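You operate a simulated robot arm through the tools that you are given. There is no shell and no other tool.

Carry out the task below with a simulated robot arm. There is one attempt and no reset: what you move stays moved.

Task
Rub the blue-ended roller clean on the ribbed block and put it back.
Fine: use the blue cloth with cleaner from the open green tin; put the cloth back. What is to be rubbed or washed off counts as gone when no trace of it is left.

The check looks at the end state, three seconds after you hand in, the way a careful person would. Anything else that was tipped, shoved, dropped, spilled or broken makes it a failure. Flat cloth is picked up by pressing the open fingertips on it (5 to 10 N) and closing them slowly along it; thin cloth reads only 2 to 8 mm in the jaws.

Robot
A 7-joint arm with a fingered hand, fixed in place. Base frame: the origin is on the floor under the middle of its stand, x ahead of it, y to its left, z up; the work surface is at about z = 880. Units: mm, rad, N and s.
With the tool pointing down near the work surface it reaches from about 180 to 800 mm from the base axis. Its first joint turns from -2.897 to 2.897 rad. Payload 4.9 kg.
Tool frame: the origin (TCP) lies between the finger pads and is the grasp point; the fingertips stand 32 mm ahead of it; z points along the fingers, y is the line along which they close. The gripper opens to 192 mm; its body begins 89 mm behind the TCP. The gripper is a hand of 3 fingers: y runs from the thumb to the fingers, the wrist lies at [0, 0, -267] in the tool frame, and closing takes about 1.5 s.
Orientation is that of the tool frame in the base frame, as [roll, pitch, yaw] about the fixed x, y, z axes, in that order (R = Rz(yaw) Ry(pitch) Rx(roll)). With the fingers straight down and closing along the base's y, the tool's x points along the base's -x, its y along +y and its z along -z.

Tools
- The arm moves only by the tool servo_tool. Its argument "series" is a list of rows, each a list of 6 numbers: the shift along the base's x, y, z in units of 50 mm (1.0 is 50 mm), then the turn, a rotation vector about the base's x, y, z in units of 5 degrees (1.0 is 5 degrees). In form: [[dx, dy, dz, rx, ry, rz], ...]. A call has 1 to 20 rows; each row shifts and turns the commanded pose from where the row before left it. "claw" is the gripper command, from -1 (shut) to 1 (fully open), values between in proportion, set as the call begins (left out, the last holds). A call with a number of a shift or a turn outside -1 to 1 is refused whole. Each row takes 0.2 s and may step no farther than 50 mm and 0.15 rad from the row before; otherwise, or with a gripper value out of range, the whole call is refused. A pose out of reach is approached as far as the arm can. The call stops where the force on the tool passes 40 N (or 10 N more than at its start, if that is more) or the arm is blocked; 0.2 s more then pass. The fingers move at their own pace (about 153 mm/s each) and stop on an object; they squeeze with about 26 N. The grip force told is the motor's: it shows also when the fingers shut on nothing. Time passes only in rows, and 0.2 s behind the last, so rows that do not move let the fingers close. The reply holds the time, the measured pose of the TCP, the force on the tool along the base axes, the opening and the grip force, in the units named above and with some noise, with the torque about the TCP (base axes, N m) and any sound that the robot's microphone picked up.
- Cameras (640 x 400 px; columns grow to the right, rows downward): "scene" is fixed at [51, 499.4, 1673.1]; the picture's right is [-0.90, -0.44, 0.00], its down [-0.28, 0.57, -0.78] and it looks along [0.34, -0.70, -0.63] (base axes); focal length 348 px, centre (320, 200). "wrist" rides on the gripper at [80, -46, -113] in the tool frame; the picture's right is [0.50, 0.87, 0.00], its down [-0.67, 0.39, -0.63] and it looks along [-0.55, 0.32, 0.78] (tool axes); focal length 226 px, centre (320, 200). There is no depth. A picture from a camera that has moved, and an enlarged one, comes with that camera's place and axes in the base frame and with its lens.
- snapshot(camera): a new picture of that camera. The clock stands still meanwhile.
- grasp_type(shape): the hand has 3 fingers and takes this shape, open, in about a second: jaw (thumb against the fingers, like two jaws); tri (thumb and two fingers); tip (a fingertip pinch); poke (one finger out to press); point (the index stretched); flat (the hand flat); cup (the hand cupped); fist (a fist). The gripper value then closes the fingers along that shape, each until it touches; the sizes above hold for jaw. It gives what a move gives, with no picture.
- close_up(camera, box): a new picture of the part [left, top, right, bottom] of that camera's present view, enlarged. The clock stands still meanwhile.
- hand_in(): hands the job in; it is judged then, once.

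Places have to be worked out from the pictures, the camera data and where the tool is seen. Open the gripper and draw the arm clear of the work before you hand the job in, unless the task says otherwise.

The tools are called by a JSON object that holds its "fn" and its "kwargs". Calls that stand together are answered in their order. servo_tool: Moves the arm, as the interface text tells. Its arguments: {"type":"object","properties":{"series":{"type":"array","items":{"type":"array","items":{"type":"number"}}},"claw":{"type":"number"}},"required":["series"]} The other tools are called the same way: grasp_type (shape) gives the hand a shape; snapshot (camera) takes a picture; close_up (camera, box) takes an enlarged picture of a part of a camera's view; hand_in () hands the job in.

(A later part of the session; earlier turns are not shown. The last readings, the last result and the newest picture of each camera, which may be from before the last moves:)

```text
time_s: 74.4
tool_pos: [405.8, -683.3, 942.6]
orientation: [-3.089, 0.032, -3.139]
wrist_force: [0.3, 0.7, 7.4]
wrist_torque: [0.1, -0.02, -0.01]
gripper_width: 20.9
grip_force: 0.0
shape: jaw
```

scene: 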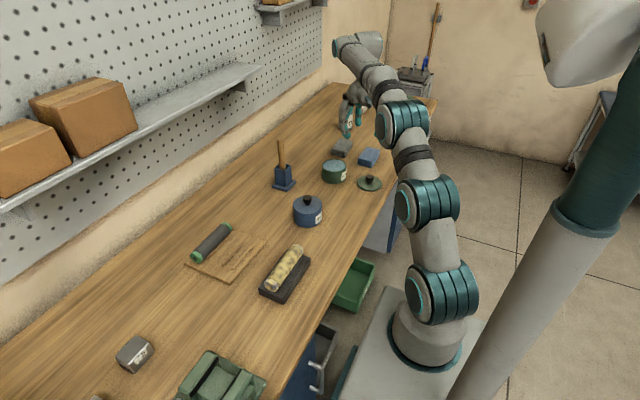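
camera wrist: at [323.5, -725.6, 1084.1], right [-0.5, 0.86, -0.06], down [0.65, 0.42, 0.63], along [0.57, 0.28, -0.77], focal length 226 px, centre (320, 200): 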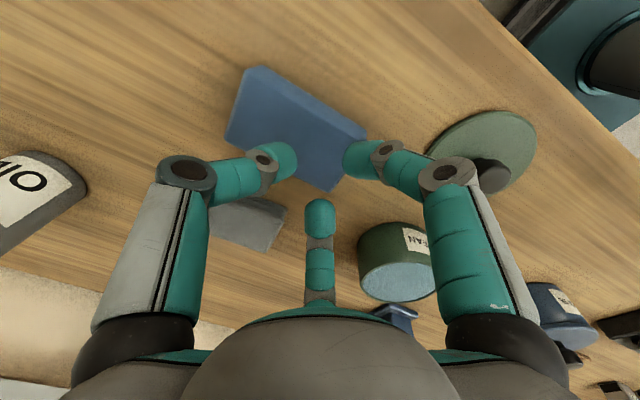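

{"fn": "servo_tool", "kwargs": {"series": [[0, 0, 0, 0, 0, 0]], "claw": -0.82}}

```text
time_s: 74.8
tool_pos: [406.3, -684.6, 943.1]
orientation: [-3.088, 0.032, -3.137]
wrist_force: [0.0, 1.1, 8.2]
wrist_torque: [0.12, 0.02, 0.0]
gripper_width: 18.1
grip_force: 0.1
shape: jaw
```

Tracking smoothly at about 8 N; continuing.

{"fn": "servo_tool", "kwargs": {"series": [[0, 0, 0, 0, 0, 0]], "claw": -0.85}}

{"fn": "close_up", "kwargs": {"camera": "wrist", "box": [210, 50, 410, 250]}}

```text
time_s: 75.2
tool_pos: [405.9, -685.3, 942.3]
orientation: [-3.089, 0.032, -3.137]
wrist_force: [0.7, 0.7, 7.1]
wrist_torque: [0.07, -0.02, 0.03]
gripper_width: 14.9
grip_force: 0.1
shape: jaw
```

```text
2.00 times, centred on (310, 150) of wrist
camera zoom: at [322.6, -725.2, 1054.9], right [-0.5, 0.86, -0.06], down [0.65, 0.42, 0.63], along [0.57, 0.28, -0.77], focal length 452 px, centre (340, 300)
```

zoom: 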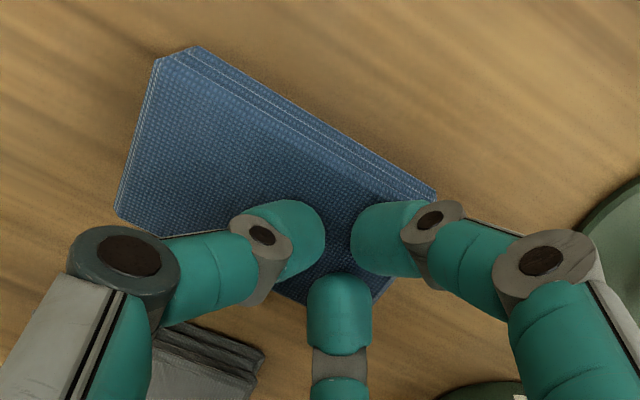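

The fingers slide smoothly along the cloth with about 7 N. I'll keep closing.

{"fn": "servo_tool", "kwargs": {"series": [[0, 0, 0, 0, 0, 0]], "claw": -0.88}}

{"fn": "servo_tool", "kwargs": {"series": [[0, 0, 0, 0, 0, 0]], "claw": -0.92}}

{"fn": "servo_tool", "kwargs": {"series": [[0, 0, 0, 0, 0, 0]], "claw": -0.96}}

{"fn": "servo_tool", "kwargs": {"series": [[0, 0, 0, 0, 0, 0], [0, 0, 0, 0, 0, 0]], "claw": -1}}

{"fn": "close_up", "kwargs": {"camera": "wrist", "box": [210, 50, 410, 250]}}

```text
time_s: 75.6
tool_pos: [405.1, -683.0, 941.8]
orientation: [-3.092, 0.03, -3.138]
wrist_force: [-0.5, 0.1, -0.3]
wrist_torque: [-0.02, 0.01, 0.01]
gripper_width: 10.5
grip_force: 26.2
shape: jaw
```

```text
time_s: 76.0
tool_pos: [405.0, -683.8, 943.6]
orientation: [-3.09, 0.031, -3.137]
wrist_force: [0.7, -0.2, 1.7]
wrist_torque: [0.03, 0.0, 0.01]
gripper_width: 7.6
grip_force: 0.0
shape: jaw
```

```text
time_s: 76.4
tool_pos: [405.8, -684.0, 943.8]
orientation: [-3.089, 0.031, -3.138]
wrist_force: [0.6, 0.0, 3.0]
wrist_torque: [0.03, 0.0, -0.01]
gripper_width: 4.0
grip_force: 0.2
shape: jaw
```

```text
time_s: 77.0
tool_pos: [406.3, -684.2, 941.9]
orientation: [-3.092, 0.032, -3.138]
wrist_force: [-0.7, -1.4, 3.0]
wrist_torque: [-0.08, 0.02, -0.01]
gripper_width: 0.0
grip_force: 25.9
shape: jaw
```

```text
2.00 times, centred on (310, 150) of wrist
camera zoom: at [322.5, -725.3, 1054.8], right [-0.5, 0.86, -0.06], down [0.65, 0.42, 0.63], along [0.57, 0.28, -0.77], focal length 452 px, centre (340, 300)
```

zoom: 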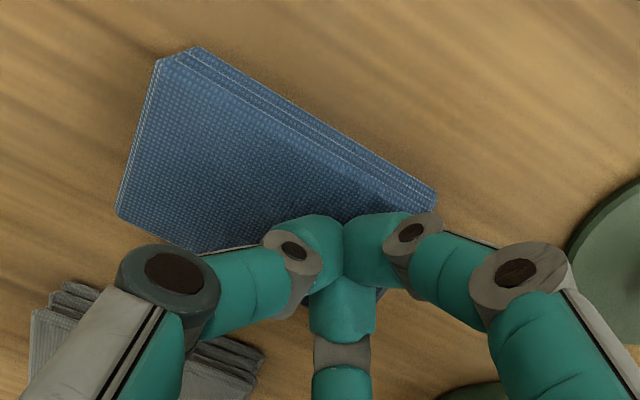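

At -0.88 it did pinch (10.5 mm, 26 N) but the following command in my batch lost it. I'll reopen, press again and this time lift immediately at the trigger without changing the gripper command.

{"fn": "servo_tool", "kwargs": {"series": [[0, 0, 0.2, 0, 0, 0], [0, 0, 0, 0, 0, 0], [0, 0, 0, 0, 0, 0], [0, 0, 0, 0, 0, 0]], "claw": -0.65}}

{"fn": "servo_tool", "kwargs": {"series": [[0, -0.1, -0.1, 0, 0, 0], [0, 0, -0.06, 0, 0, 0], [0, 0, 0, 0, 0, 0]]}}

{"fn": "servo_tool", "kwargs": {"series": [[0, 0, -0.03, 0, 0, 0], [0, 0, 0, 0, 0, 0]]}}

```text
time_s: 78.0
tool_pos: [405.2, -685.1, 952.0]
orientation: [-3.091, 0.032, -3.14]
wrist_force: [0.1, -0.1, 0.0]
wrist_torque: [0.0, 0.02, 0.03]
gripper_width: 33.3
grip_force: 0.0
shape: jaw
```

```text
time_s: 78.8
tool_pos: [405.6, -690.2, 943.3]
orientation: [-3.089, 0.031, -3.138]
wrist_force: [-0.8, 0.4, 1.7]
wrist_torque: [0.05, 0.05, 0.03]
gripper_width: 33.3
grip_force: 0.0
shape: jaw
```

```text
time_s: 79.4
tool_pos: [405.8, -688.5, 943.1]
orientation: [-3.088, 0.031, -3.139]
wrist_force: [-2.8, 1.5, 7.9]
wrist_torque: [0.12, 0.23, -0.01]
gripper_width: 34.0
grip_force: 0.1
shape: jaw
```

Pressing 7.9 N at 34 mm. Stepping closed one at a time.

{"fn": "servo_tool", "kwargs": {"series": [[0, 0, 0, 0, 0, 0]], "claw": -0.7}}

```text
time_s: 79.8
tool_pos: [406.0, -689.1, 943.7]
orientation: [-3.088, 0.032, -3.139]
wrist_force: [0.9, 0.7, 8.7]
wrist_torque: [0.12, 0.02, -0.01]
gripper_width: 29.9
grip_force: 0.0
shape: jaw
```

{"fn": "servo_tool", "kwargs": {"series": [[0, 0, 0, 0, 0, 0]], "claw": -0.75}}

```text
time_s: 80.2
tool_pos: [405.9, -689.0, 941.9]
orientation: [-3.09, 0.031, -3.138]
wrist_force: [-2.0, 2.5, 10.8]
wrist_torque: [0.21, 0.13, 0.01]
gripper_width: 25.2
grip_force: 0.0
shape: jaw
```

{"fn": "servo_tool", "kwargs": {"series": [[0, 0, 0.008, 0, 0, 0]], "claw": -0.8}}

```text
time_s: 80.6
tool_pos: [405.6, -689.5, 942.6]
orientation: [-3.09, 0.032, -3.137]
wrist_force: [1.7, 0.8, 9.4]
wrist_torque: [0.13, -0.1, -0.01]
gripper_width: 20.0
grip_force: 0.1
shape: jaw
```

{"fn": "servo_tool", "kwargs": {"series": [[0, 0, 0, 0, 0, 0]], "claw": -0.84}}

```text
time_s: 81.0
tool_pos: [405.6, -688.3, 942.4]
orientation: [-3.09, 0.029, -3.138]
wrist_force: [-2.8, 2.6, 10.8]
wrist_torque: [0.16, 0.11, 0.0]
gripper_width: 16.1
grip_force: 0.0
shape: jaw
```

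{"fn": "servo_tool", "kwargs": {"series": [[0, 0, 0, 0, 0, 0]], "claw": -0.88}}

```text
time_s: 81.4
tool_pos: [406.4, -689.0, 943.9]
orientation: [-3.09, 0.03, -3.137]
wrist_force: [0.6, 1.4, 9.7]
wrist_torque: [0.14, -0.1, -0.01]
gripper_width: 12.5
grip_force: 0.1
shape: jaw
```

{"fn": "servo_tool", "kwargs": {"series": [[0, 0, 0, 0, 0, 0]], "claw": -0.91}}

```text
time_s: 81.8
tool_pos: [405.9, -689.0, 942.5]
orientation: [-3.09, 0.033, -3.138]
wrist_force: [1.4, -0.5, 9.0]
wrist_torque: [0.06, -0.02, 0.01]
gripper_width: 9.4
grip_force: 0.1
shape: jaw
```

{"fn": "servo_tool", "kwargs": {"series": [[0, 0, 0, 0, 0, 0]], "claw": -0.94}}

```text
time_s: 82.2
tool_pos: [405.3, -686.8, 940.5]
orientation: [-3.092, 0.029, -3.141]
wrist_force: [-0.7, -0.2, 1.0]
wrist_torque: [0.03, 0.01, 0.01]
gripper_width: 7.2
grip_force: 25.8
shape: jaw
```

Trigger: 7.2 mm with 25.8 N. I'll lift now without touching the gripper command.

{"fn": "servo_tool", "kwargs": {"series": [[0, 0, 0.08, 0, 0, 0], [0, 0, 0.08, 0, 0, 0], [0, 0.02, 0.15, 0, 0, 0], [0, 0.02, 0.2, 0, 0, 0], [0, 0.02, 0.3, 0, 0, 0], [0, 0, 0, 0, 0, 0]]}}

{"fn": "snapshot", "kwargs": {"camera": "wrist"}}

{"fn": "close_up", "kwargs": {"camera": "scene", "box": [310, 90, 430, 195]}}

```text
time_s: 83.6
tool_pos: [407.0, -686.6, 981.1]
orientation: [-3.091, 0.032, -3.138]
wrist_force: [0.1, -0.2, -0.1]
wrist_torque: [-0.01, 0.01, 0.02]
gripper_width: 7.2
grip_force: 25.9
shape: jaw
```

```text
taken
camera wrist: at [323.5, -728.1, 1094.7], right [-0.5, 0.86, -0.06], down [0.65, 0.42, 0.63], along [0.57, 0.28, -0.77], focal length 226 px, centre (320, 200)
```

wrist: 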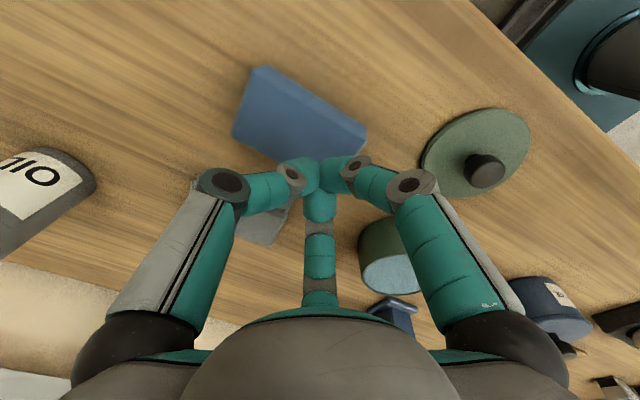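

```text
3.81 times, centred on (370, 142) of scene
camera zoom: at [51.0, 499.4, 1673.1], right [-0.9, -0.44, 0.0], down [-0.28, 0.57, -0.78], along [0.34, -0.7, -0.63], focal length 1326 px, centre (130, 419)
```

zoom: 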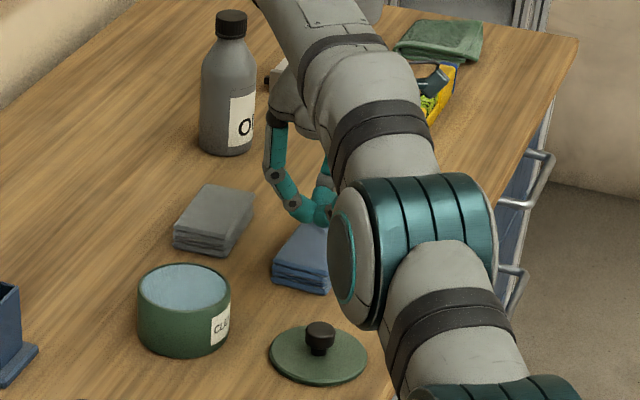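

Still not picked: the 7 mm reading was just the fingertips jammed together off-centre. With the 3.4° tilt the thumb tip was probably not touching. I'll make the tool exactly vertical within reach at about (404, -679) and try again.

{"fn": "servo_tool", "kwargs": {"series": [[0, 0.1, 0.1, 0, 0, 0], [0, 0.05, 0, 0, 0, 0], [0, 0, 0, 0.58, 0.35, 0], [0, 0, 0, 0, 0, 0]], "claw": -0.68}}

```text
time_s: 84.6
tool_pos: [399.0, -668.3, 992.8]
orientation: [3.141, 0.0, -3.14]
wrist_force: [0.2, -0.5, 0.0]
wrist_torque: [-0.01, 0.03, 0.0]
gripper_width: 30.6
grip_force: 0.1
shape: jaw
out of reach, approached as far as the arm can: row 3
```

Vertical now. I'll lower to just above the cloth, within reach.

{"fn": "servo_tool", "kwargs": {"series": [[-0.02, 0, -0.25, 0, 0, 0], [0, 0, -0.25, 0, 0, 0], [0, 0, -0.25, 0, 0, 0], [0, 0, 0, 0, 0, 0]]}}

{"fn": "close_up", "kwargs": {"camera": "wrist", "box": [210, 50, 410, 250]}}

```text
time_s: 85.6
tool_pos: [396.8, -666.5, 956.0]
orientation: [3.139, -0.001, -3.14]
wrist_force: [-1.0, 0.0, 0.2]
wrist_torque: [0.03, -0.02, -0.03]
gripper_width: 30.7
grip_force: 0.0
shape: jaw
```

```text
2.00 times, centred on (310, 150) of wrist
camera zoom: at [317.3, -714.0, 1069.3], right [-0.5, 0.86, 0.0], down [0.67, 0.39, 0.63], along [0.55, 0.32, -0.78], focal length 452 px, centre (340, 300)
```

zoom: 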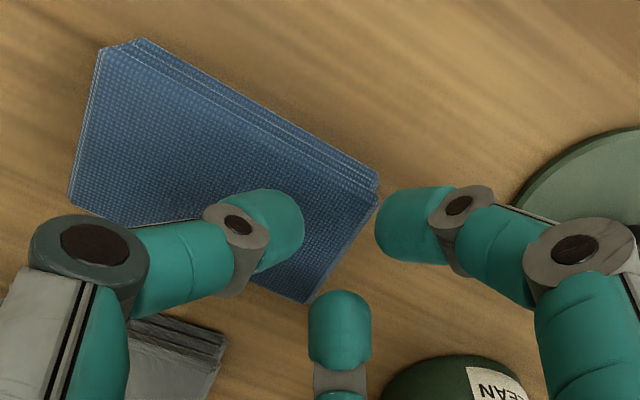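

The fingers are now too near the edge; I'll move out to (404, -679) at this lower height.

{"fn": "servo_tool", "kwargs": {"series": [[0.07, -0.13, 0, 0, 0, 0], [0.07, -0.12, 0, 0, 0, 0], [0, 0, 0, 0, 0, 0]]}}

{"fn": "close_up", "kwargs": {"camera": "wrist", "box": [210, 50, 410, 250]}}

```text
time_s: 86.4
tool_pos: [404.2, -677.7, 956.7]
orientation: [3.14, 0.001, -3.14]
wrist_force: [-0.3, -0.2, 0.0]
wrist_torque: [-0.04, -0.03, -0.02]
gripper_width: 30.6
grip_force: 0.0
shape: jaw
```

```text
2.00 times, centred on (310, 150) of wrist
camera zoom: at [324.1, -725.7, 1069.4], right [-0.5, 0.86, 0.0], down [0.67, 0.39, 0.63], along [0.55, 0.32, -0.78], focal length 452 px, centre (340, 300)
```

zoom: 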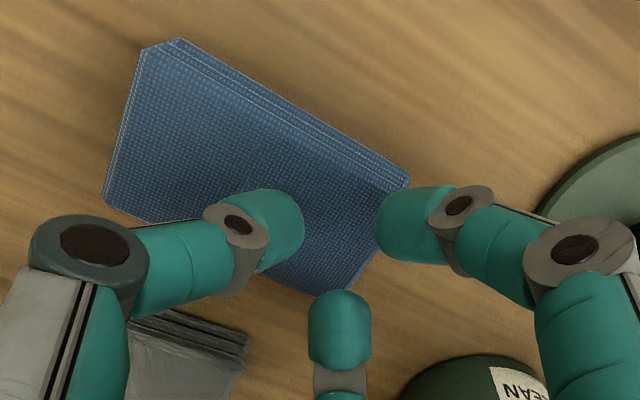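

Vertical reach leaves the tips at the very edge, and the stack shows no give at all: it behaves as a firm folded pad about 58×108×22 mm. I'll instead grip it by its long sides. First: up, back, and turn the hand to close along x again.

{"fn": "servo_tool", "kwargs": {"series": [[-0.1, 0.3, 0.4, 0, 0, 0], [-0.1, 0.3, 0.4, 0, 0, 0], [0, 0, 0, 0, 0, -1], [0, 0, 0, 0, 0, -1], [0, 0, 0, 0, 0, -1], [0, 0, 0, 0, 0, -1], [0, 0, 0, 0, 0, -1], [0, 0, 0, 0, 0, -1], [0, 0, 0, 0, 0, -1], [0, 0, 0, 0, 0, -1], [0, 0, 0, 0, 0, -1], [0, 0, 0, 0, 0, -1], [0, 0, 0, 0, 0, -1], [0, 0, 0, 0, 0, -1], [0, 0, 0, 0, 0, -1], [0, 0, 0, 0, 0, -1], [0, 0, 0, 0, 0, -1], [0, 0, 0, 0, 0, -1], [0, 0, 0, 0, 0, -1], [0, 0, 0, 0, 0, -1]], "claw": 0.2}}

{"fn": "servo_tool", "kwargs": {"series": [[0, 0, 0, -0.86, -0.5, 0], [0, 0, 0, -0.52, -0.3, 0], [0.2, -0.2, 0, 0, 0, 0], [0.2, -0.2, 0, 0, 0, 0], [0.2, -0.2, 0, 0, 0, 0], [0.1, -0.2, 0, 0, 0, 0], [0, 0, 0, 0, 0, 0]]}}

{"fn": "snapshot", "kwargs": {"camera": "wrist"}}

```text
time_s: 90.6
tool_pos: [394.4, -649.9, 996.4]
orientation: [-3.141, 0.0, 1.571]
wrist_force: [-0.1, 0.4, 0.3]
wrist_torque: [0.03, -0.02, 0.0]
gripper_width: 114.7
grip_force: 0.0
shape: jaw
```

```text
time_s: 92.2
tool_pos: [428.4, -690.1, 995.9]
orientation: [3.072, 0.12, 1.568]
wrist_force: [0.3, -0.7, -0.2]
wrist_torque: [0.0, 0.01, 0.01]
gripper_width: 114.8
grip_force: 0.1
shape: jaw
```

```text
taken
camera wrist: at [374.5, -598.7, 1094.4], right [0.86, 0.5, 0.0], down [0.34, -0.59, 0.73], along [0.37, -0.63, -0.68], focal length 226 px, centre (320, 200)
```

wrist: 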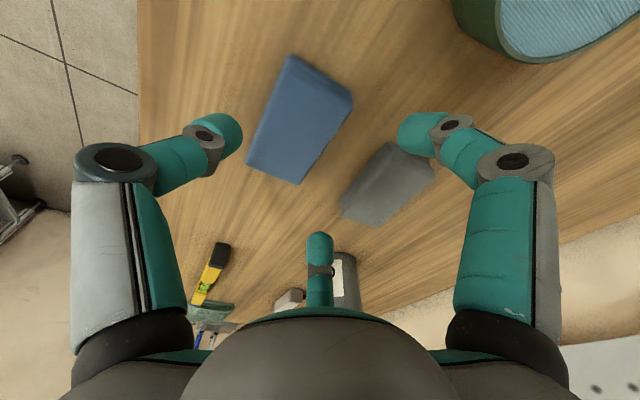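

I'll enlarge to locate the cloth's sides precisely relative to the fingers.

{"fn": "close_up", "kwargs": {"camera": "wrist", "box": [180, 30, 480, 230]}}

```text
2.00 times, centred on (330, 130) of wrist
camera zoom: at [374.5, -598.7, 1094.4], right [0.86, 0.5, 0.0], down [0.34, -0.59, 0.73], along [0.37, -0.63, -0.68], focal length 452 px, centre (300, 340)
```

zoom: 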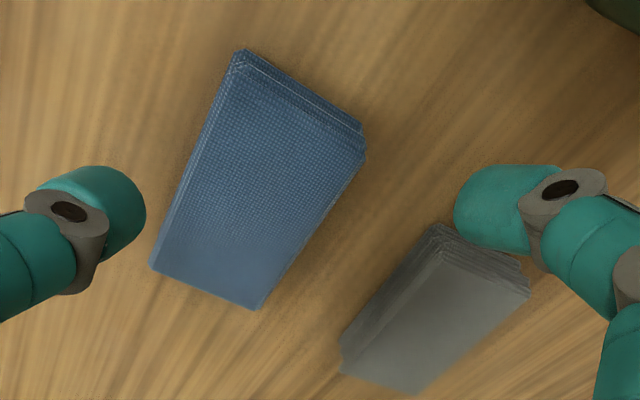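

The cloth spans x≈381–443, y≈-657 to -768. I'll tilt 2° more for reach, lower a bit, and centre the hand on it at about (423, -707).

{"fn": "servo_tool", "kwargs": {"series": [[0, 0, -0.3, -0.344, -0.2, 0], [-0.05, -0.17, -0.3, 0, 0, 0], [-0.06, -0.17, 0, 0, 0, 0], [0, 0, 0, 0, 0, 0]], "claw": 0.2}}

{"fn": "close_up", "kwargs": {"camera": "wrist", "box": [150, 30, 490, 270]}}

```text
time_s: 93.2
tool_pos: [422.3, -706.8, 964.2]
orientation: [3.054, 0.152, 1.568]
wrist_force: [0.5, -0.6, -1.0]
wrist_torque: [0.02, 0.02, 0.04]
gripper_width: 114.6
grip_force: 0.1
shape: jaw
```

```text
1.67 times, centred on (320, 150) of wrist
camera zoom: at [367.9, -612.1, 1059.4], right [0.86, 0.5, 0.0], down [0.33, -0.57, 0.76], along [0.38, -0.65, -0.65], focal length 377 px, centre (320, 283)
```

zoom: 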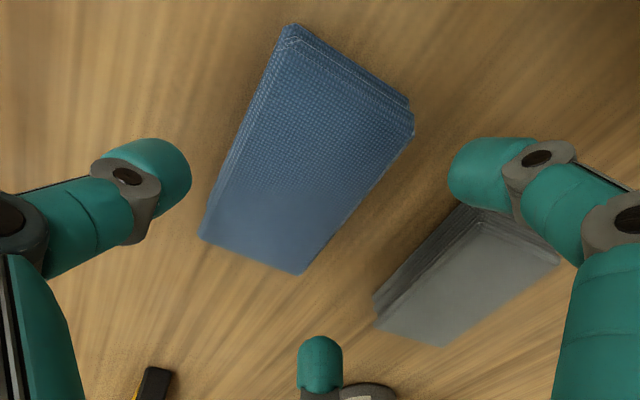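

The hand straddles the cloth well. I'll lower further and take back some tilt so the far fingertip also gets below the cloth's top.

{"fn": "servo_tool", "kwargs": {"series": [[0, 0, -0.2, 0, 0, 0], [0, 0, -0.1, 0.26, 0.15, 0], [0, 0, 0, 0, 0, 0]]}}

{"fn": "servo_tool", "kwargs": {"series": [[0, 0, -0.06, 0, 0, 0], [0, 0, -0.06, 0, 0, 0], [0, 0, 0, 0, 0, 0]]}}

{"fn": "servo_tool", "kwargs": {"series": [[0, 0, -0.06, 0, 0, 0], [0, 0, 0, 0, 0, 0]]}}

{"fn": "snapshot", "kwargs": {"camera": "wrist"}}

```text
time_s: 94.0
tool_pos: [424.3, -705.8, 949.5]
orientation: [3.068, 0.126, 1.57]
wrist_force: [0.2, 0.9, 0.3]
wrist_torque: [-0.04, -0.02, -0.02]
gripper_width: 114.7
grip_force: 0.1
shape: jaw
```

```text
time_s: 94.8
tool_pos: [425.3, -705.7, 944.6]
orientation: [3.069, 0.127, 1.568]
wrist_force: [0.5, -0.5, 0.2]
wrist_torque: [-0.02, -0.01, 0.02]
gripper_width: 114.9
grip_force: 0.1
shape: jaw
```

```text
time_s: 95.4
tool_pos: [424.6, -706.0, 940.5]
orientation: [3.067, 0.126, 1.57]
wrist_force: [-0.2, 0.0, 0.6]
wrist_torque: [0.0, -0.02, 0.05]
gripper_width: 114.9
grip_force: 0.0
shape: jaw
```

```text
taken
camera wrist: at [370.2, -613.6, 1039.6], right [0.86, 0.5, 0.0], down [0.34, -0.58, 0.74], along [0.37, -0.64, -0.67], focal length 226 px, centre (320, 200)
```

wrist: 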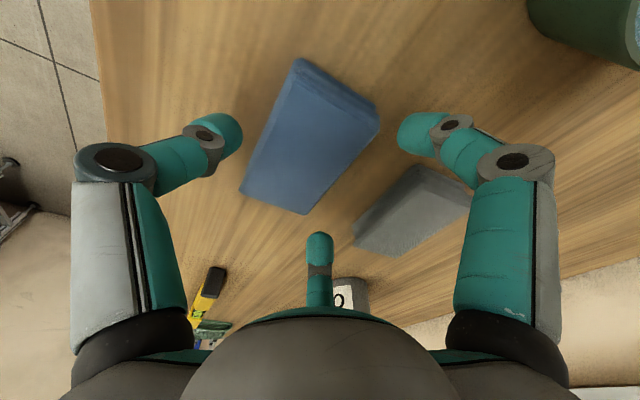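

Clearances are good on all three fingers. I'll keep lowering in small steps until the table is just felt.

{"fn": "servo_tool", "kwargs": {"series": [[0, 0, -0.06, 0, 0, 0], [0, 0, 0, 0, 0, 0]]}}

{"fn": "servo_tool", "kwargs": {"series": [[0, 0, -0.06, 0, 0, 0], [0, 0, 0, 0, 0, 0]]}}

{"fn": "servo_tool", "kwargs": {"series": [[0, 0, -0.05, 0, 0, 0], [0, 0, 0, 0, 0, 0]]}}

```text
time_s: 96.0
tool_pos: [425.0, -704.7, 937.3]
orientation: [3.069, 0.128, 1.568]
wrist_force: [-0.4, -0.3, -0.4]
wrist_torque: [0.01, -0.01, -0.01]
gripper_width: 114.5
grip_force: 0.0
shape: jaw
```

```text
time_s: 96.6
tool_pos: [423.4, -705.1, 936.3]
orientation: [3.068, 0.127, 1.568]
wrist_force: [1.1, 0.8, -0.7]
wrist_torque: [0.02, 0.0, -0.01]
gripper_width: 114.9
grip_force: 0.1
shape: jaw
```

```text
time_s: 97.2
tool_pos: [424.1, -706.4, 933.3]
orientation: [3.07, 0.128, 1.568]
wrist_force: [-0.6, 0.3, 0.0]
wrist_torque: [-0.01, 0.02, 0.05]
gripper_width: 114.5
grip_force: 0.1
shape: jaw
```

{"fn": "servo_tool", "kwargs": {"series": [[0, 0, -0.05, 0, 0, 0], [0, 0, 0, 0, 0, 0]]}}

{"fn": "servo_tool", "kwargs": {"series": [[0, 0, -0.05, 0, 0, 0], [0, 0, 0, 0, 0, 0]]}}

{"fn": "servo_tool", "kwargs": {"series": [[0, 0, -0.05, 0, 0, 0], [0, 0, 0, 0, 0, 0]]}}

```text
time_s: 97.8
tool_pos: [425.3, -706.1, 930.9]
orientation: [3.068, 0.128, 1.569]
wrist_force: [-0.3, 0.1, 1.1]
wrist_torque: [0.01, 0.0, 0.01]
gripper_width: 114.5
grip_force: 0.0
shape: jaw
```

```text
time_s: 98.4
tool_pos: [424.9, -707.0, 927.5]
orientation: [3.068, 0.127, 1.569]
wrist_force: [-0.6, 0.0, 0.1]
wrist_torque: [-0.03, 0.0, -0.02]
gripper_width: 114.5
grip_force: 0.1
shape: jaw
```

```text
time_s: 99.0
tool_pos: [423.8, -707.3, 926.4]
orientation: [3.066, 0.128, 1.57]
wrist_force: [-0.4, -0.1, -0.5]
wrist_torque: [0.0, 0.0, -0.05]
gripper_width: 114.5
grip_force: 0.1
shape: jaw
```

No contact yet at z=926. I'll close to about 100 mm first, since the tips drop as they swing in, and check the force.

{"fn": "servo_tool", "kwargs": {"series": [[0, 0, 0, 0, 0, 0], [0, 0, 0, 0, 0, 0]], "claw": 0.05}}

{"fn": "servo_tool", "kwargs": {"series": [[0, 0, -0.05, 0, 0, 0], [0, 0, 0, 0, 0, 0]]}}

{"fn": "close_up", "kwargs": {"camera": "wrist", "box": [150, 30, 490, 270]}}

{"fn": "close_up", "kwargs": {"camera": "scene", "box": [330, 110, 410, 180]}}

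```text
time_s: 99.6
tool_pos: [424.0, -706.5, 925.6]
orientation: [3.068, 0.128, 1.571]
wrist_force: [-0.2, -0.1, 0.0]
wrist_torque: [0.02, 0.02, -0.01]
gripper_width: 101.6
grip_force: 0.1
shape: jaw
```

```text
time_s: 100.2
tool_pos: [423.9, -707.2, 923.4]
orientation: [3.07, 0.128, 1.569]
wrist_force: [0.1, 0.5, -0.2]
wrist_torque: [-0.04, 0.01, -0.01]
gripper_width: 101.5
grip_force: 0.0
shape: jaw
```

```text
1.67 times, centred on (320, 150) of wrist
camera zoom: at [369.5, -614.6, 1021.6], right [0.86, 0.5, 0.0], down [0.34, -0.58, 0.74], along [0.37, -0.64, -0.67], focal length 377 px, centre (320, 283)
```

zoom: 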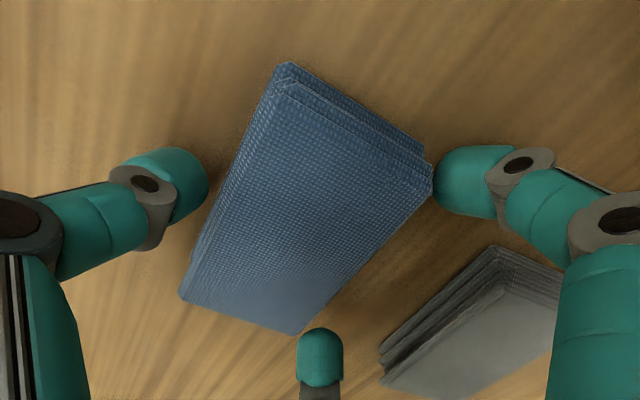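

```text
5.71 times, centred on (370, 145) of scene
camera zoom: at [51.0, 499.4, 1673.1], right [-0.9, -0.44, 0.0], down [-0.28, 0.57, -0.78], along [0.34, -0.7, -0.63], focal length 1989 px, centre (34, 514)
```

zoom: 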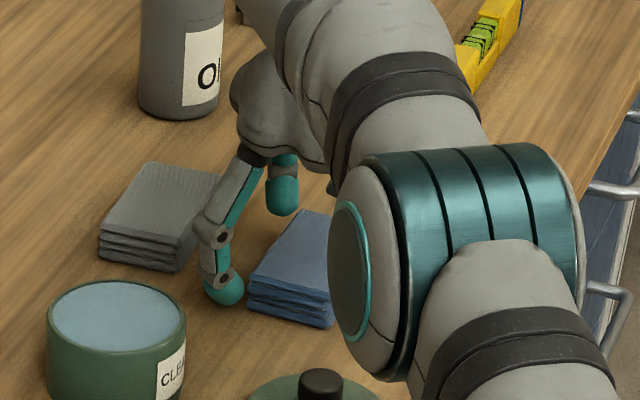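

The near finger is close to the cloth's corner, so I'll shift 3 mm outward, then continue lowering to just feel the table.

{"fn": "servo_tool", "kwargs": {"series": [[0, -0.06, -0.03, 0, 0, 0], [0, 0, 0, 0, 0, 0]]}}

{"fn": "servo_tool", "kwargs": {"series": [[0, 0, -0.04, 0, 0, 0], [0, 0, 0, 0, 0, 0]]}}

{"fn": "servo_tool", "kwargs": {"series": [[0, 0, -0.04, 0, 0, 0], [0, 0, 0, 0, 0, 0]]}}

```text
time_s: 100.8
tool_pos: [423.3, -709.2, 922.0]
orientation: [3.067, 0.127, 1.568]
wrist_force: [-0.1, 0.4, -0.2]
wrist_torque: [0.03, 0.0, 0.0]
gripper_width: 101.5
grip_force: 0.0
shape: jaw
```

```text
time_s: 101.4
tool_pos: [423.1, -709.3, 920.2]
orientation: [3.068, 0.126, 1.569]
wrist_force: [0.2, -0.2, -0.2]
wrist_torque: [0.0, 0.02, 0.04]
gripper_width: 101.3
grip_force: 0.1
shape: jaw
```

```text
time_s: 102.0
tool_pos: [425.0, -709.3, 918.3]
orientation: [3.068, 0.13, 1.569]
wrist_force: [0.3, 0.7, 2.1]
wrist_torque: [0.12, -0.07, -0.01]
gripper_width: 101.7
grip_force: 0.2
shape: jaw
```

Table felt at z≈918. I'll raise 3 mm and close on the cloth's sides gradually.

{"fn": "servo_tool", "kwargs": {"series": [[0, 0, 0.06, 0, 0, 0], [0, 0, 0, 0, 0, 0]], "claw": -0.05}}

{"fn": "servo_tool", "kwargs": {"series": [[0, 0, 0, 0, 0, 0], [0, 0, 0, 0, 0, 0]], "claw": -0.12}}

{"fn": "close_up", "kwargs": {"camera": "wrist", "box": [150, 30, 490, 270]}}

```text
time_s: 102.6
tool_pos: [423.1, -709.7, 920.6]
orientation: [3.068, 0.127, 1.569]
wrist_force: [0.5, -0.9, -0.9]
wrist_torque: [-0.02, -0.02, 0.02]
gripper_width: 92.1
grip_force: 0.0
shape: jaw
```

```text
time_s: 103.2
tool_pos: [424.1, -710.1, 922.4]
orientation: [3.067, 0.13, 1.569]
wrist_force: [0.0, -0.6, 0.6]
wrist_torque: [-0.01, 0.11, 0.01]
gripper_width: 68.2
grip_force: 25.9
shape: jaw
```

```text
1.67 times, centred on (320, 150) of wrist
camera zoom: at [369.6, -617.6, 1019.2], right [0.86, 0.5, 0.0], down [0.34, -0.58, 0.74], along [0.37, -0.64, -0.67], focal length 377 px, centre (320, 283)
```

zoom: 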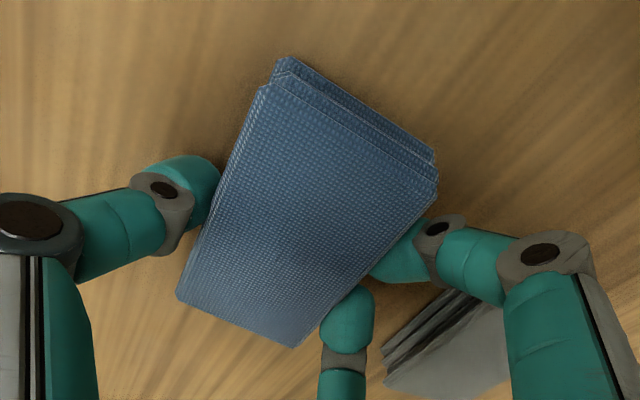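

The cloth's sides are gripped (68 mm, 26 N). I'll lift gently without changing the gripper command.

{"fn": "servo_tool", "kwargs": {"series": [[0, 0, 0.06, 0, 0, 0], [0, 0, 0.1, 0, 0, 0], [0, 0, 0.2, 0, 0, 0], [0, 0, 0.3, 0, 0, 0], [0, 0, 0, 0, 0, 0]]}}

{"fn": "snapshot", "kwargs": {"camera": "wrist"}}

{"fn": "close_up", "kwargs": {"camera": "scene", "box": [310, 90, 430, 195]}}

```text
time_s: 104.4
tool_pos: [424.7, -708.2, 953.5]
orientation: [3.067, 0.128, 1.569]
wrist_force: [0.0, 0.2, -1.4]
wrist_torque: [0.01, -0.03, 0.0]
gripper_width: 67.7
grip_force: 26.3
shape: jaw
```

```text
taken
camera wrist: at [370.1, -616.2, 1052.3], right [0.86, 0.5, 0.0], down [0.34, -0.58, 0.74], along [0.37, -0.64, -0.67], focal length 226 px, centre (320, 200)
```

wrist: 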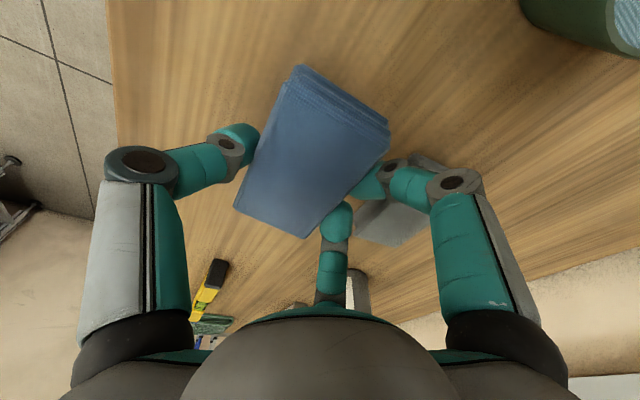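

```text
3.81 times, centred on (370, 142) of scene
camera zoom: at [51.0, 499.4, 1673.1], right [-0.9, -0.44, 0.0], down [-0.28, 0.57, -0.78], along [0.34, -0.7, -0.63], focal length 1326 px, centre (130, 419)
```

zoom: 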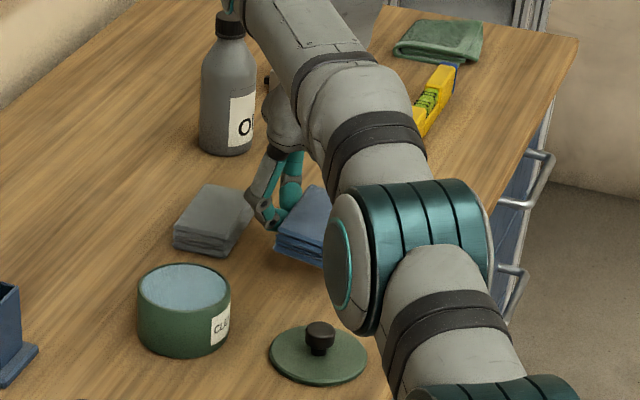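

The cloth is lifted as a firm pad; I note its pick pose (424, -710, 921, tilt 7.3°) for putting it back. I'll bring it inward and up, then look at the tin's liquid level.

{"fn": "servo_tool", "kwargs": {"series": [[-0.15, 0.26, 0.2, 0, 0, 0], [-0.15, 0.26, 0.3, 0, 0, 0], [-0.1, 0.26, 0.3, 0, 0, 0], [0, 0.26, 0.3, 0, 0, 0], [0, 0.26, 0.2, 0, 0, 0], [0, 0, 0, 0, 0, 0]]}}

{"fn": "snapshot", "kwargs": {"camera": "wrist"}}

{"fn": "snapshot", "kwargs": {"camera": "scene"}}

```text
time_s: 105.8
tool_pos: [405.3, -644.7, 1019.1]
orientation: [3.069, 0.129, 1.569]
wrist_force: [-0.1, 0.3, -0.2]
wrist_torque: [0.0, -0.01, 0.02]
gripper_width: 67.8
grip_force: 25.9
shape: jaw
```

```text
taken
camera wrist: at [350.9, -552.1, 1116.7], right [0.86, 0.5, 0.0], down [0.34, -0.58, 0.74], along [0.37, -0.64, -0.67], focal length 226 px, centre (320, 200)
```

wrist: 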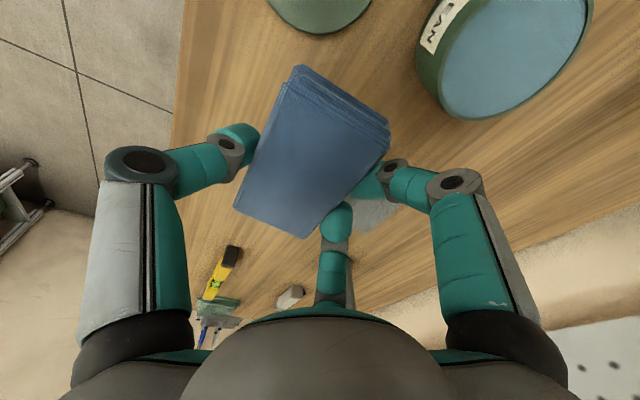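

```text
taken
```

scene: 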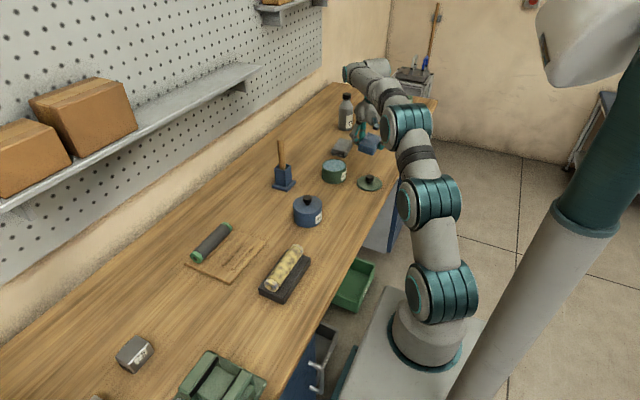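

The pad is held firmly. Let me enlarge the tin to judge rim, liquid level and centre.

{"fn": "close_up", "kwargs": {"camera": "wrist", "box": [400, 0, 610, 130]}}

{"fn": "close_up", "kwargs": {"camera": "scene", "box": [310, 145, 390, 195]}}

```text
3.05 times, centred on (505, 65) of wrist
camera zoom: at [350.9, -552.1, 1116.7], right [0.86, 0.5, 0.0], down [0.34, -0.58, 0.74], along [0.37, -0.64, -0.67], focal length 689 px, centre (-244, 611)
```

zoom: 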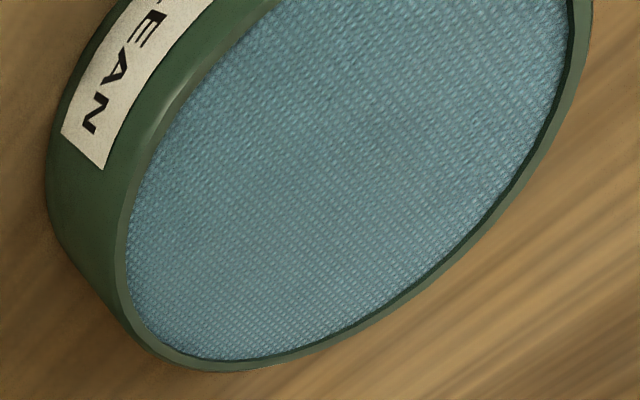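

```text
8.00 times, centred on (350, 170) of scene
camera zoom: at [51.0, 499.4, 1673.1], right [-0.9, -0.44, 0.0], down [-0.28, 0.57, -0.78], along [0.34, -0.7, -0.63], focal length 2785 px, centre (80, 440)
```

zoom: 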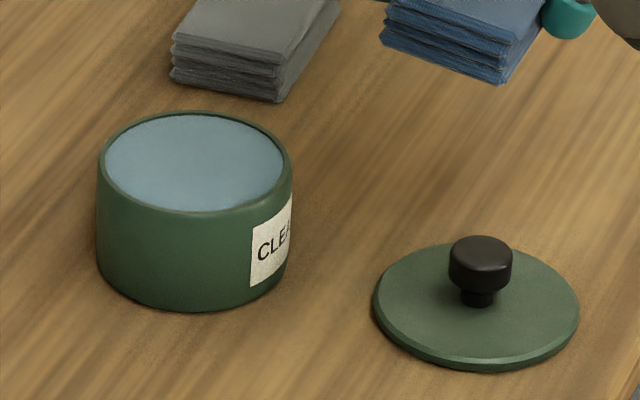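

The tin is full to within a few millimetres of its rim (rim z≈938, centre ≈(489, -526), inner radius ≈43). The pad is too long to go in flat, so I'll tilt 40° to dip its free inner corner, moving above the tin as I tilt.

{"fn": "servo_tool", "kwargs": {"series": [[0.26, 0.26, 0.26, -0.866, -0.5, 0], [0.26, 0.26, 0.26, -0.866, -0.5, 0], [0.26, 0.26, 0.2, -0.866, -0.5, 0], [0.26, 0.26, 0, -0.866, -0.5, 0], [0.26, 0.26, 0, -0.866, -0.5, 0], [0.26, 0.26, 0, -0.866, -0.5, 0], [0.26, 0.26, 0, -0.866, -0.5, 0], [0.26, 0.26, 0, -0.866, -0.5, 0], [0, 0, 0, 0, 0, 0]]}}

{"fn": "snapshot", "kwargs": {"camera": "wrist"}}

{"fn": "close_up", "kwargs": {"camera": "scene", "box": [270, 80, 430, 200]}}

```text
time_s: 107.8
tool_pos: [509.5, -541.1, 1056.2]
orientation: [2.629, 0.708, 1.381]
wrist_force: [0.1, -0.3, -0.9]
wrist_torque: [0.02, -0.04, 0.01]
gripper_width: 67.5
grip_force: 26.1
shape: jaw
```

```text
taken
camera wrist: at [435.0, -415.1, 1061.8], right [0.86, 0.5, 0.0], down [0.02, -0.03, 1.0], along [0.5, -0.86, -0.04], focal length 226 px, centre (320, 200)
```

wrist: 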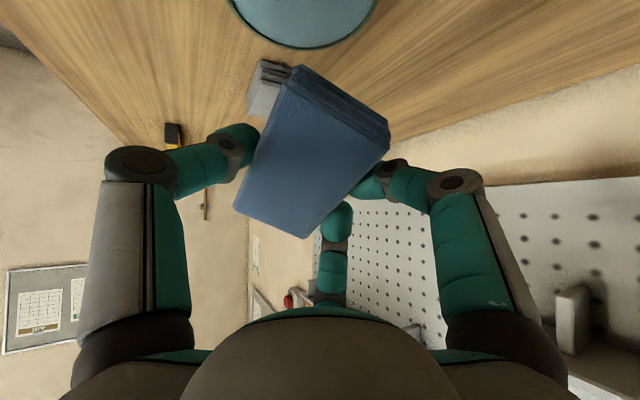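

```text
3.33 times, centred on (350, 140) of scene
camera zoom: at [51.0, 499.4, 1673.1], right [-0.9, -0.44, 0.0], down [-0.28, 0.57, -0.78], along [0.34, -0.7, -0.63], focal length 1160 px, centre (220, 400)
```

zoom: 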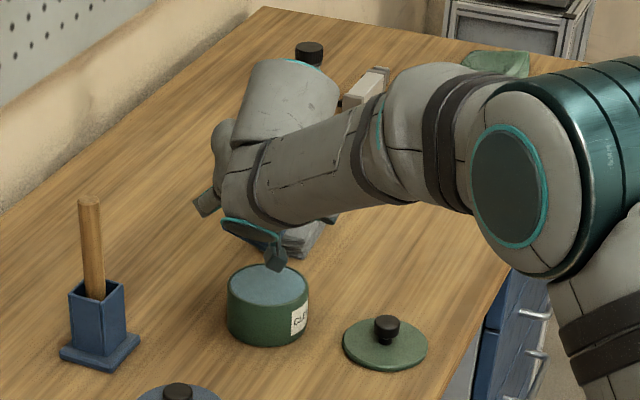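

The pad's lowest corner is at about (485, -527, 983), right over the tin. I'll lower it toward the cleaner, watching the force.

{"fn": "servo_tool", "kwargs": {"series": [[0.04, 0, -0.3, 0, 0, 0], [0.02, 0, -0.3, 0, 0, 0], [0, 0, -0.2, 0, 0, 0], [0, 0, 0, 0, 0, 0]]}}

{"fn": "snapshot", "kwargs": {"camera": "wrist"}}

{"fn": "close_up", "kwargs": {"camera": "scene", "box": [290, 130, 390, 200]}}

```text
time_s: 108.8
tool_pos: [511.8, -539.8, 1015.3]
orientation: [2.63, 0.706, 1.382]
wrist_force: [0.1, -0.4, 0.1]
wrist_torque: [-0.02, 0.03, 0.03]
gripper_width: 67.8
grip_force: 26.3
shape: jaw
```

```text
taken
camera wrist: at [438.6, -415.8, 1020.3], right [0.87, 0.5, 0.0], down [0.02, -0.03, 1.0], along [0.5, -0.86, -0.04], focal length 226 px, centre (320, 200)
```

wrist: 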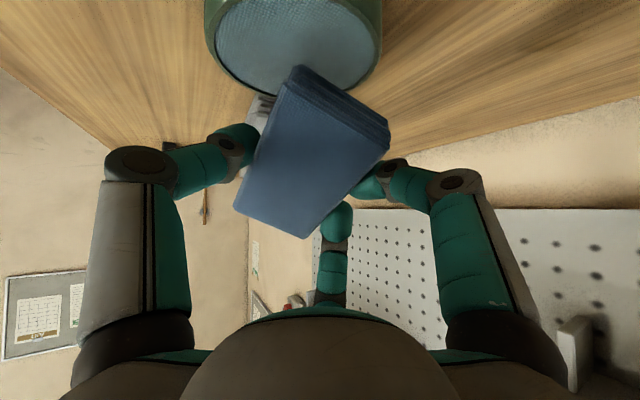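

```text
5.71 times, centred on (340, 165) of scene
camera zoom: at [51.0, 499.4, 1673.1], right [-0.9, -0.44, 0.0], down [-0.28, 0.57, -0.78], along [0.34, -0.7, -0.63], focal length 1989 px, centre (206, 400)
```

zoom: 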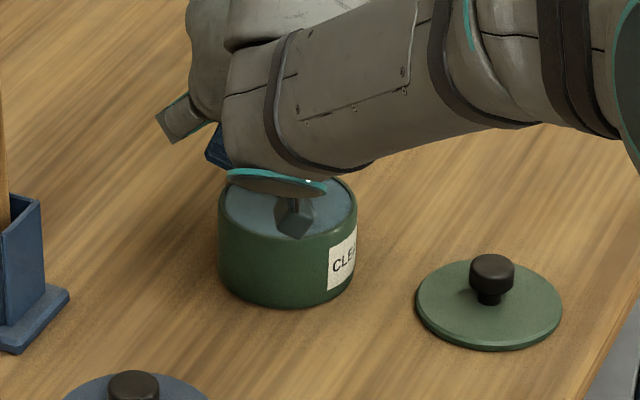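

The corner is centred over the cleaner, just above the surface. I'll lower in small steps.

{"fn": "servo_tool", "kwargs": {"series": [[0, 0, -0.1, 0, 0, 0], [0, 0, -0.1, 0, 0, 0], [0, 0, 0, 0, 0, 0]]}}

{"fn": "servo_tool", "kwargs": {"series": [[0, 0, -0.06, 0, 0, 0], [0, 0, -0.06, 0, 0, 0], [0, 0, 0, 0, 0, 0]]}}

{"fn": "snapshot", "kwargs": {"camera": "wrist"}}

```text
time_s: 109.6
tool_pos: [512.2, -539.1, 1007.0]
orientation: [2.627, 0.707, 1.38]
wrist_force: [0.0, -3.6, 10.0]
wrist_torque: [-0.04, 0.14, 0.05]
gripper_width: 66.2
grip_force: 26.6
shape: jaw
```

```text
time_s: 110.4
tool_pos: [511.6, -540.8, 997.6]
orientation: [2.632, 0.705, 1.383]
wrist_force: [1.0, 0.0, 6.8]
wrist_torque: [0.21, 0.12, 0.0]
gripper_width: 64.9
grip_force: 26.2
shape: jaw
```

```text
taken
camera wrist: at [438.5, -415.2, 1003.7], right [0.87, 0.5, 0.0], down [0.02, -0.04, 1.0], along [0.5, -0.86, -0.04], focal length 226 px, centre (320, 200)
```

wrist: 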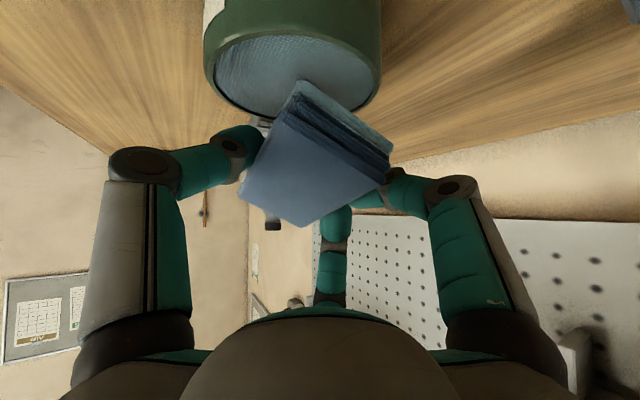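

The cleaner's surface is firm: about 10 N at contact, and the pad rotated somewhat in the grip. It has touched the cleaner; I'll raise now and inspect the cloth and tin.

{"fn": "servo_tool", "kwargs": {"series": [[0, 0, 0.1, 0, 0, 0], [0, 0, 0.2, 0, 0, 0], [0, 0, 0.4, 0, 0, 0], [0, 0, 0.5, 0, 0, 0], [0, 0, 0, 0, 0, 0]]}}

{"fn": "close_up", "kwargs": {"camera": "wrist", "box": [180, 30, 460, 280]}}

{"fn": "close_up", "kwargs": {"camera": "scene", "box": [270, 110, 390, 200]}}

```text
time_s: 111.6
tool_pos: [510.3, -539.9, 1058.9]
orientation: [2.631, 0.705, 1.38]
wrist_force: [0.2, -0.3, -1.2]
wrist_torque: [-0.02, 0.01, -0.01]
gripper_width: 64.9
grip_force: 26.4
shape: jaw
```

```text
1.60 times, centred on (320, 155) of wrist
camera zoom: at [437.6, -415.0, 1065.7], right [0.87, 0.5, 0.0], down [0.02, -0.04, 1.0], along [0.5, -0.86, -0.04], focal length 362 px, centre (320, 272)
```

zoom: 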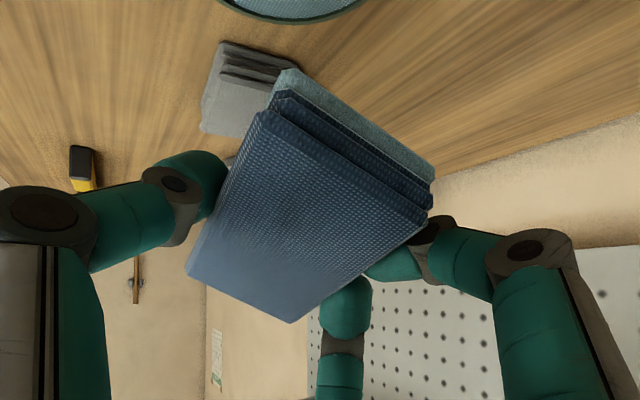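

```text
4.44 times, centred on (330, 155) of scene
camera zoom: at [51.0, 499.4, 1673.1], right [-0.9, -0.44, 0.0], down [-0.28, 0.57, -0.78], along [0.34, -0.7, -0.63], focal length 1547 px, centre (276, 400)
```

zoom: 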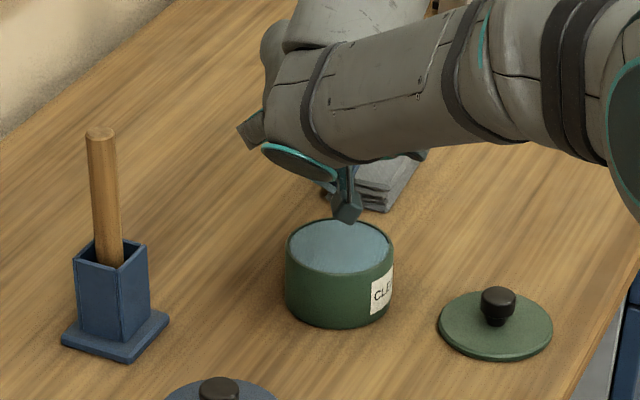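

The bottom of the cloth is now visibly coated with the pale cleaner. The pad turned about 12° in the grip; from its corners I compute its bottom face will be level with the tool tilted about 18° toward -y and 7° toward -x. I'll carry it over to the roller while re-orienting.

{"fn": "servo_tool", "kwargs": {"series": [[-0.12, 0.6, 0.1, 0.819, 0.473, 0], [-0.12, 0.7, 0.1, 0.819, 0.473, 0], [-0.12, 0.7, 0.1, 0.819, 0.473, 0], [-0.12, 0.7, 0, 0.819, 0.473, 0], [-0.12, 0.7, 0, 0.819, 0.473, 0], [-0.12, 0.7, 0, 0.819, 0.473, 0], [-0.12, 0.7, 0, 0.819, 0.473, 0], [-0.12, 0.7, 0, 0.819, 0.473, 0], [-0.12, 0.7, 0, 0.819, 0.473, 0], [-0.12, 0.7, 0, 0.819, 0.473, 0], [-0.12, 0.7, 0, -0.92, 0.36, 0], [-0.12, 0.7, 0, -0.92, 0.36, 0], [-0.12, 0.7, 0, -0.92, 0.36, 0], [-0.12, 0.7, 0, -0.92, 0.36, 0], [0, 0.75, -0.3, 0, 0, 0], [0, 0, 0, 0, 0, 0]]}}

{"fn": "snapshot", "kwargs": {"camera": "wrist"}}

{"fn": "close_up", "kwargs": {"camera": "scene", "box": [210, 150, 370, 310]}}

```text
time_s: 115.0
tool_pos: [429.6, -16.1, 1055.3]
orientation: [-3.021, 0.339, 1.596]
wrist_force: [0.3, -0.4, 0.6]
wrist_torque: [0.01, 0.0, -0.01]
gripper_width: 64.7
grip_force: 26.3
shape: jaw
```

```text
taken
camera wrist: at [393.9, 97.1, 1141.2], right [0.85, 0.46, -0.27], down [0.47, -0.43, 0.77], along [0.24, -0.78, -0.58], focal length 226 px, centre (320, 200)
```

wrist: 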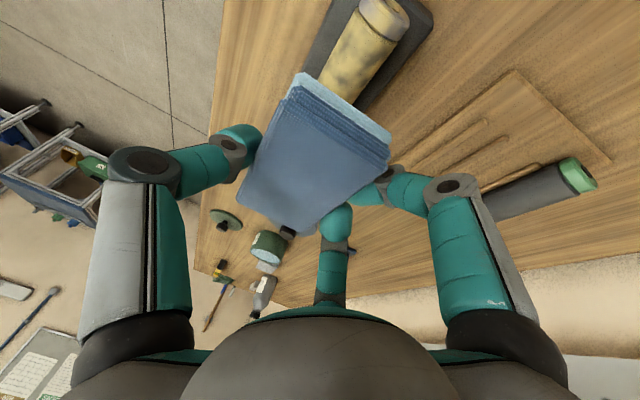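

```text
2.50 times, centred on (290, 230) of scene
camera zoom: at [51.0, 499.4, 1673.1], right [-0.9, -0.44, 0.0], down [-0.28, 0.57, -0.78], along [0.34, -0.7, -0.63], focal length 870 px, centre (395, 125)
```

zoom: 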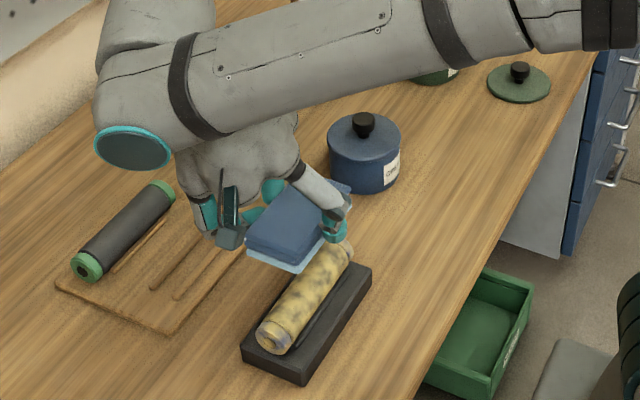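

The pad's wet face computes to be level within about 1°, centred at (416, -23). I'll shift to the roller's axis (x≈409) and lower toward its top.

{"fn": "servo_tool", "kwargs": {"series": [[-0.13, 0, -0.4, 0, 0, 0], [0, 0, -0.4, 0, 0, 0], [0, 0, -0.4, 0, 0, 0], [0, 0, 0, 0, 0, 0]]}}

{"fn": "close_up", "kwargs": {"camera": "scene", "box": [230, 190, 350, 310]}}

```text
time_s: 116.0
tool_pos: [420.8, -19.4, 997.1]
orientation: [-3.023, 0.339, 1.597]
wrist_force: [0.0, 0.5, -0.9]
wrist_torque: [0.0, -0.06, -0.02]
gripper_width: 65.0
grip_force: 25.9
shape: jaw
```

```text
3.33 times, centred on (290, 250) of scene
camera zoom: at [51.0, 499.4, 1673.1], right [-0.9, -0.44, 0.0], down [-0.28, 0.57, -0.78], along [0.34, -0.7, -0.63], focal length 1160 px, centre (420, 33)
```

zoom: 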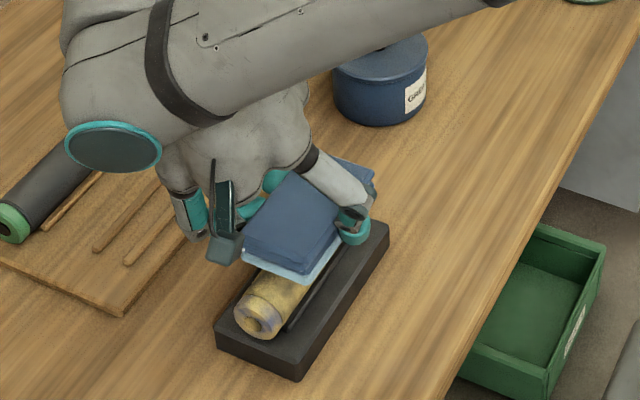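

Pad is just above the roller. Lowering in small steps to contact.

{"fn": "servo_tool", "kwargs": {"series": [[0, 0.04, -0.1, 0, 0, 0], [0, 0, -0.1, 0, 0, 0], [0, 0, 0, 0, 0, 0]]}}

{"fn": "servo_tool", "kwargs": {"series": [[0, 0, -0.06, 0, 0, 0], [0, 0, 0, 0, 0, 0]]}}

{"fn": "servo_tool", "kwargs": {"series": [[0, 0, -0.05, 0, 0, 0], [0, 0, 0, 0, 0, 0]]}}

```text
time_s: 116.8
tool_pos: [421.1, -15.9, 987.4]
orientation: [-3.022, 0.34, 1.596]
wrist_force: [0.4, 0.5, -0.6]
wrist_torque: [-0.01, -0.01, 0.01]
gripper_width: 64.9
grip_force: 25.8
shape: jaw
```

```text
time_s: 117.4
tool_pos: [421.2, -15.9, 985.3]
orientation: [-3.02, 0.339, 1.597]
wrist_force: [-0.2, -0.4, 0.7]
wrist_torque: [0.06, 0.0, 0.04]
gripper_width: 64.9
grip_force: 25.6
shape: jaw
```

```text
time_s: 118.0
tool_pos: [422.3, -15.1, 984.1]
orientation: [-3.023, 0.34, 1.597]
wrist_force: [0.5, -1.8, 11.3]
wrist_torque: [-0.06, 0.13, 0.04]
gripper_width: 65.0
grip_force: 25.8
shape: jaw
```

Contact at z≈984 with 11 N. Now a first gentle stroke along the roller in +y, then back.

{"fn": "servo_tool", "kwargs": {"series": [[0, 0.1, 0, 0, 0, 0], [0, 0.1, 0, 0, 0, 0], [0, 0.15, 0, 0, 0, 0], [0, 0.15, 0, 0, 0, 0], [0, 0, 0, 0, 0, 0]]}}

{"fn": "servo_tool", "kwargs": {"series": [[0, -0.15, 0, 0, 0, 0], [0, -0.15, 0, 0, 0, 0], [0, -0.2, 0, 0, 0, 0], [0, -0.2, 0, 0, 0, 0], [0, -0.2, 0, 0, 0, 0], [0, -0.15, 0, 0, 0, 0], [0, 0, 0, 0, 0, 0]]}}

{"fn": "close_up", "kwargs": {"camera": "scene", "box": [230, 190, 350, 310]}}

```text
time_s: 119.2
tool_pos: [421.0, 8.6, 983.3]
orientation: [-3.022, 0.339, 1.597]
wrist_force: [0.5, -6.8, 9.4]
wrist_torque: [-0.18, 0.1, 0.11]
gripper_width: 65.2
grip_force: 26.2
shape: jaw
```

```text
time_s: 120.8
tool_pos: [421.2, -42.3, 983.1]
orientation: [-3.019, 0.338, 1.597]
wrist_force: [-0.2, 6.1, 7.7]
wrist_torque: [0.09, 0.13, -0.08]
gripper_width: 65.3
grip_force: 25.4
shape: jaw
```

```text
3.33 times, centred on (290, 250) of scene
camera zoom: at [51.0, 499.4, 1673.1], right [-0.9, -0.44, 0.0], down [-0.28, 0.57, -0.78], along [0.34, -0.7, -0.63], focal length 1160 px, centre (420, 33)
```

zoom: 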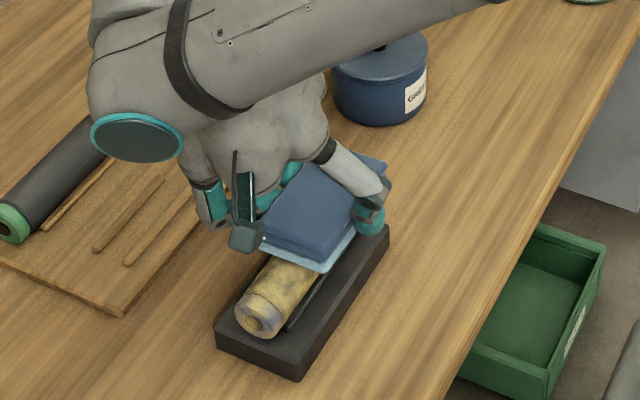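

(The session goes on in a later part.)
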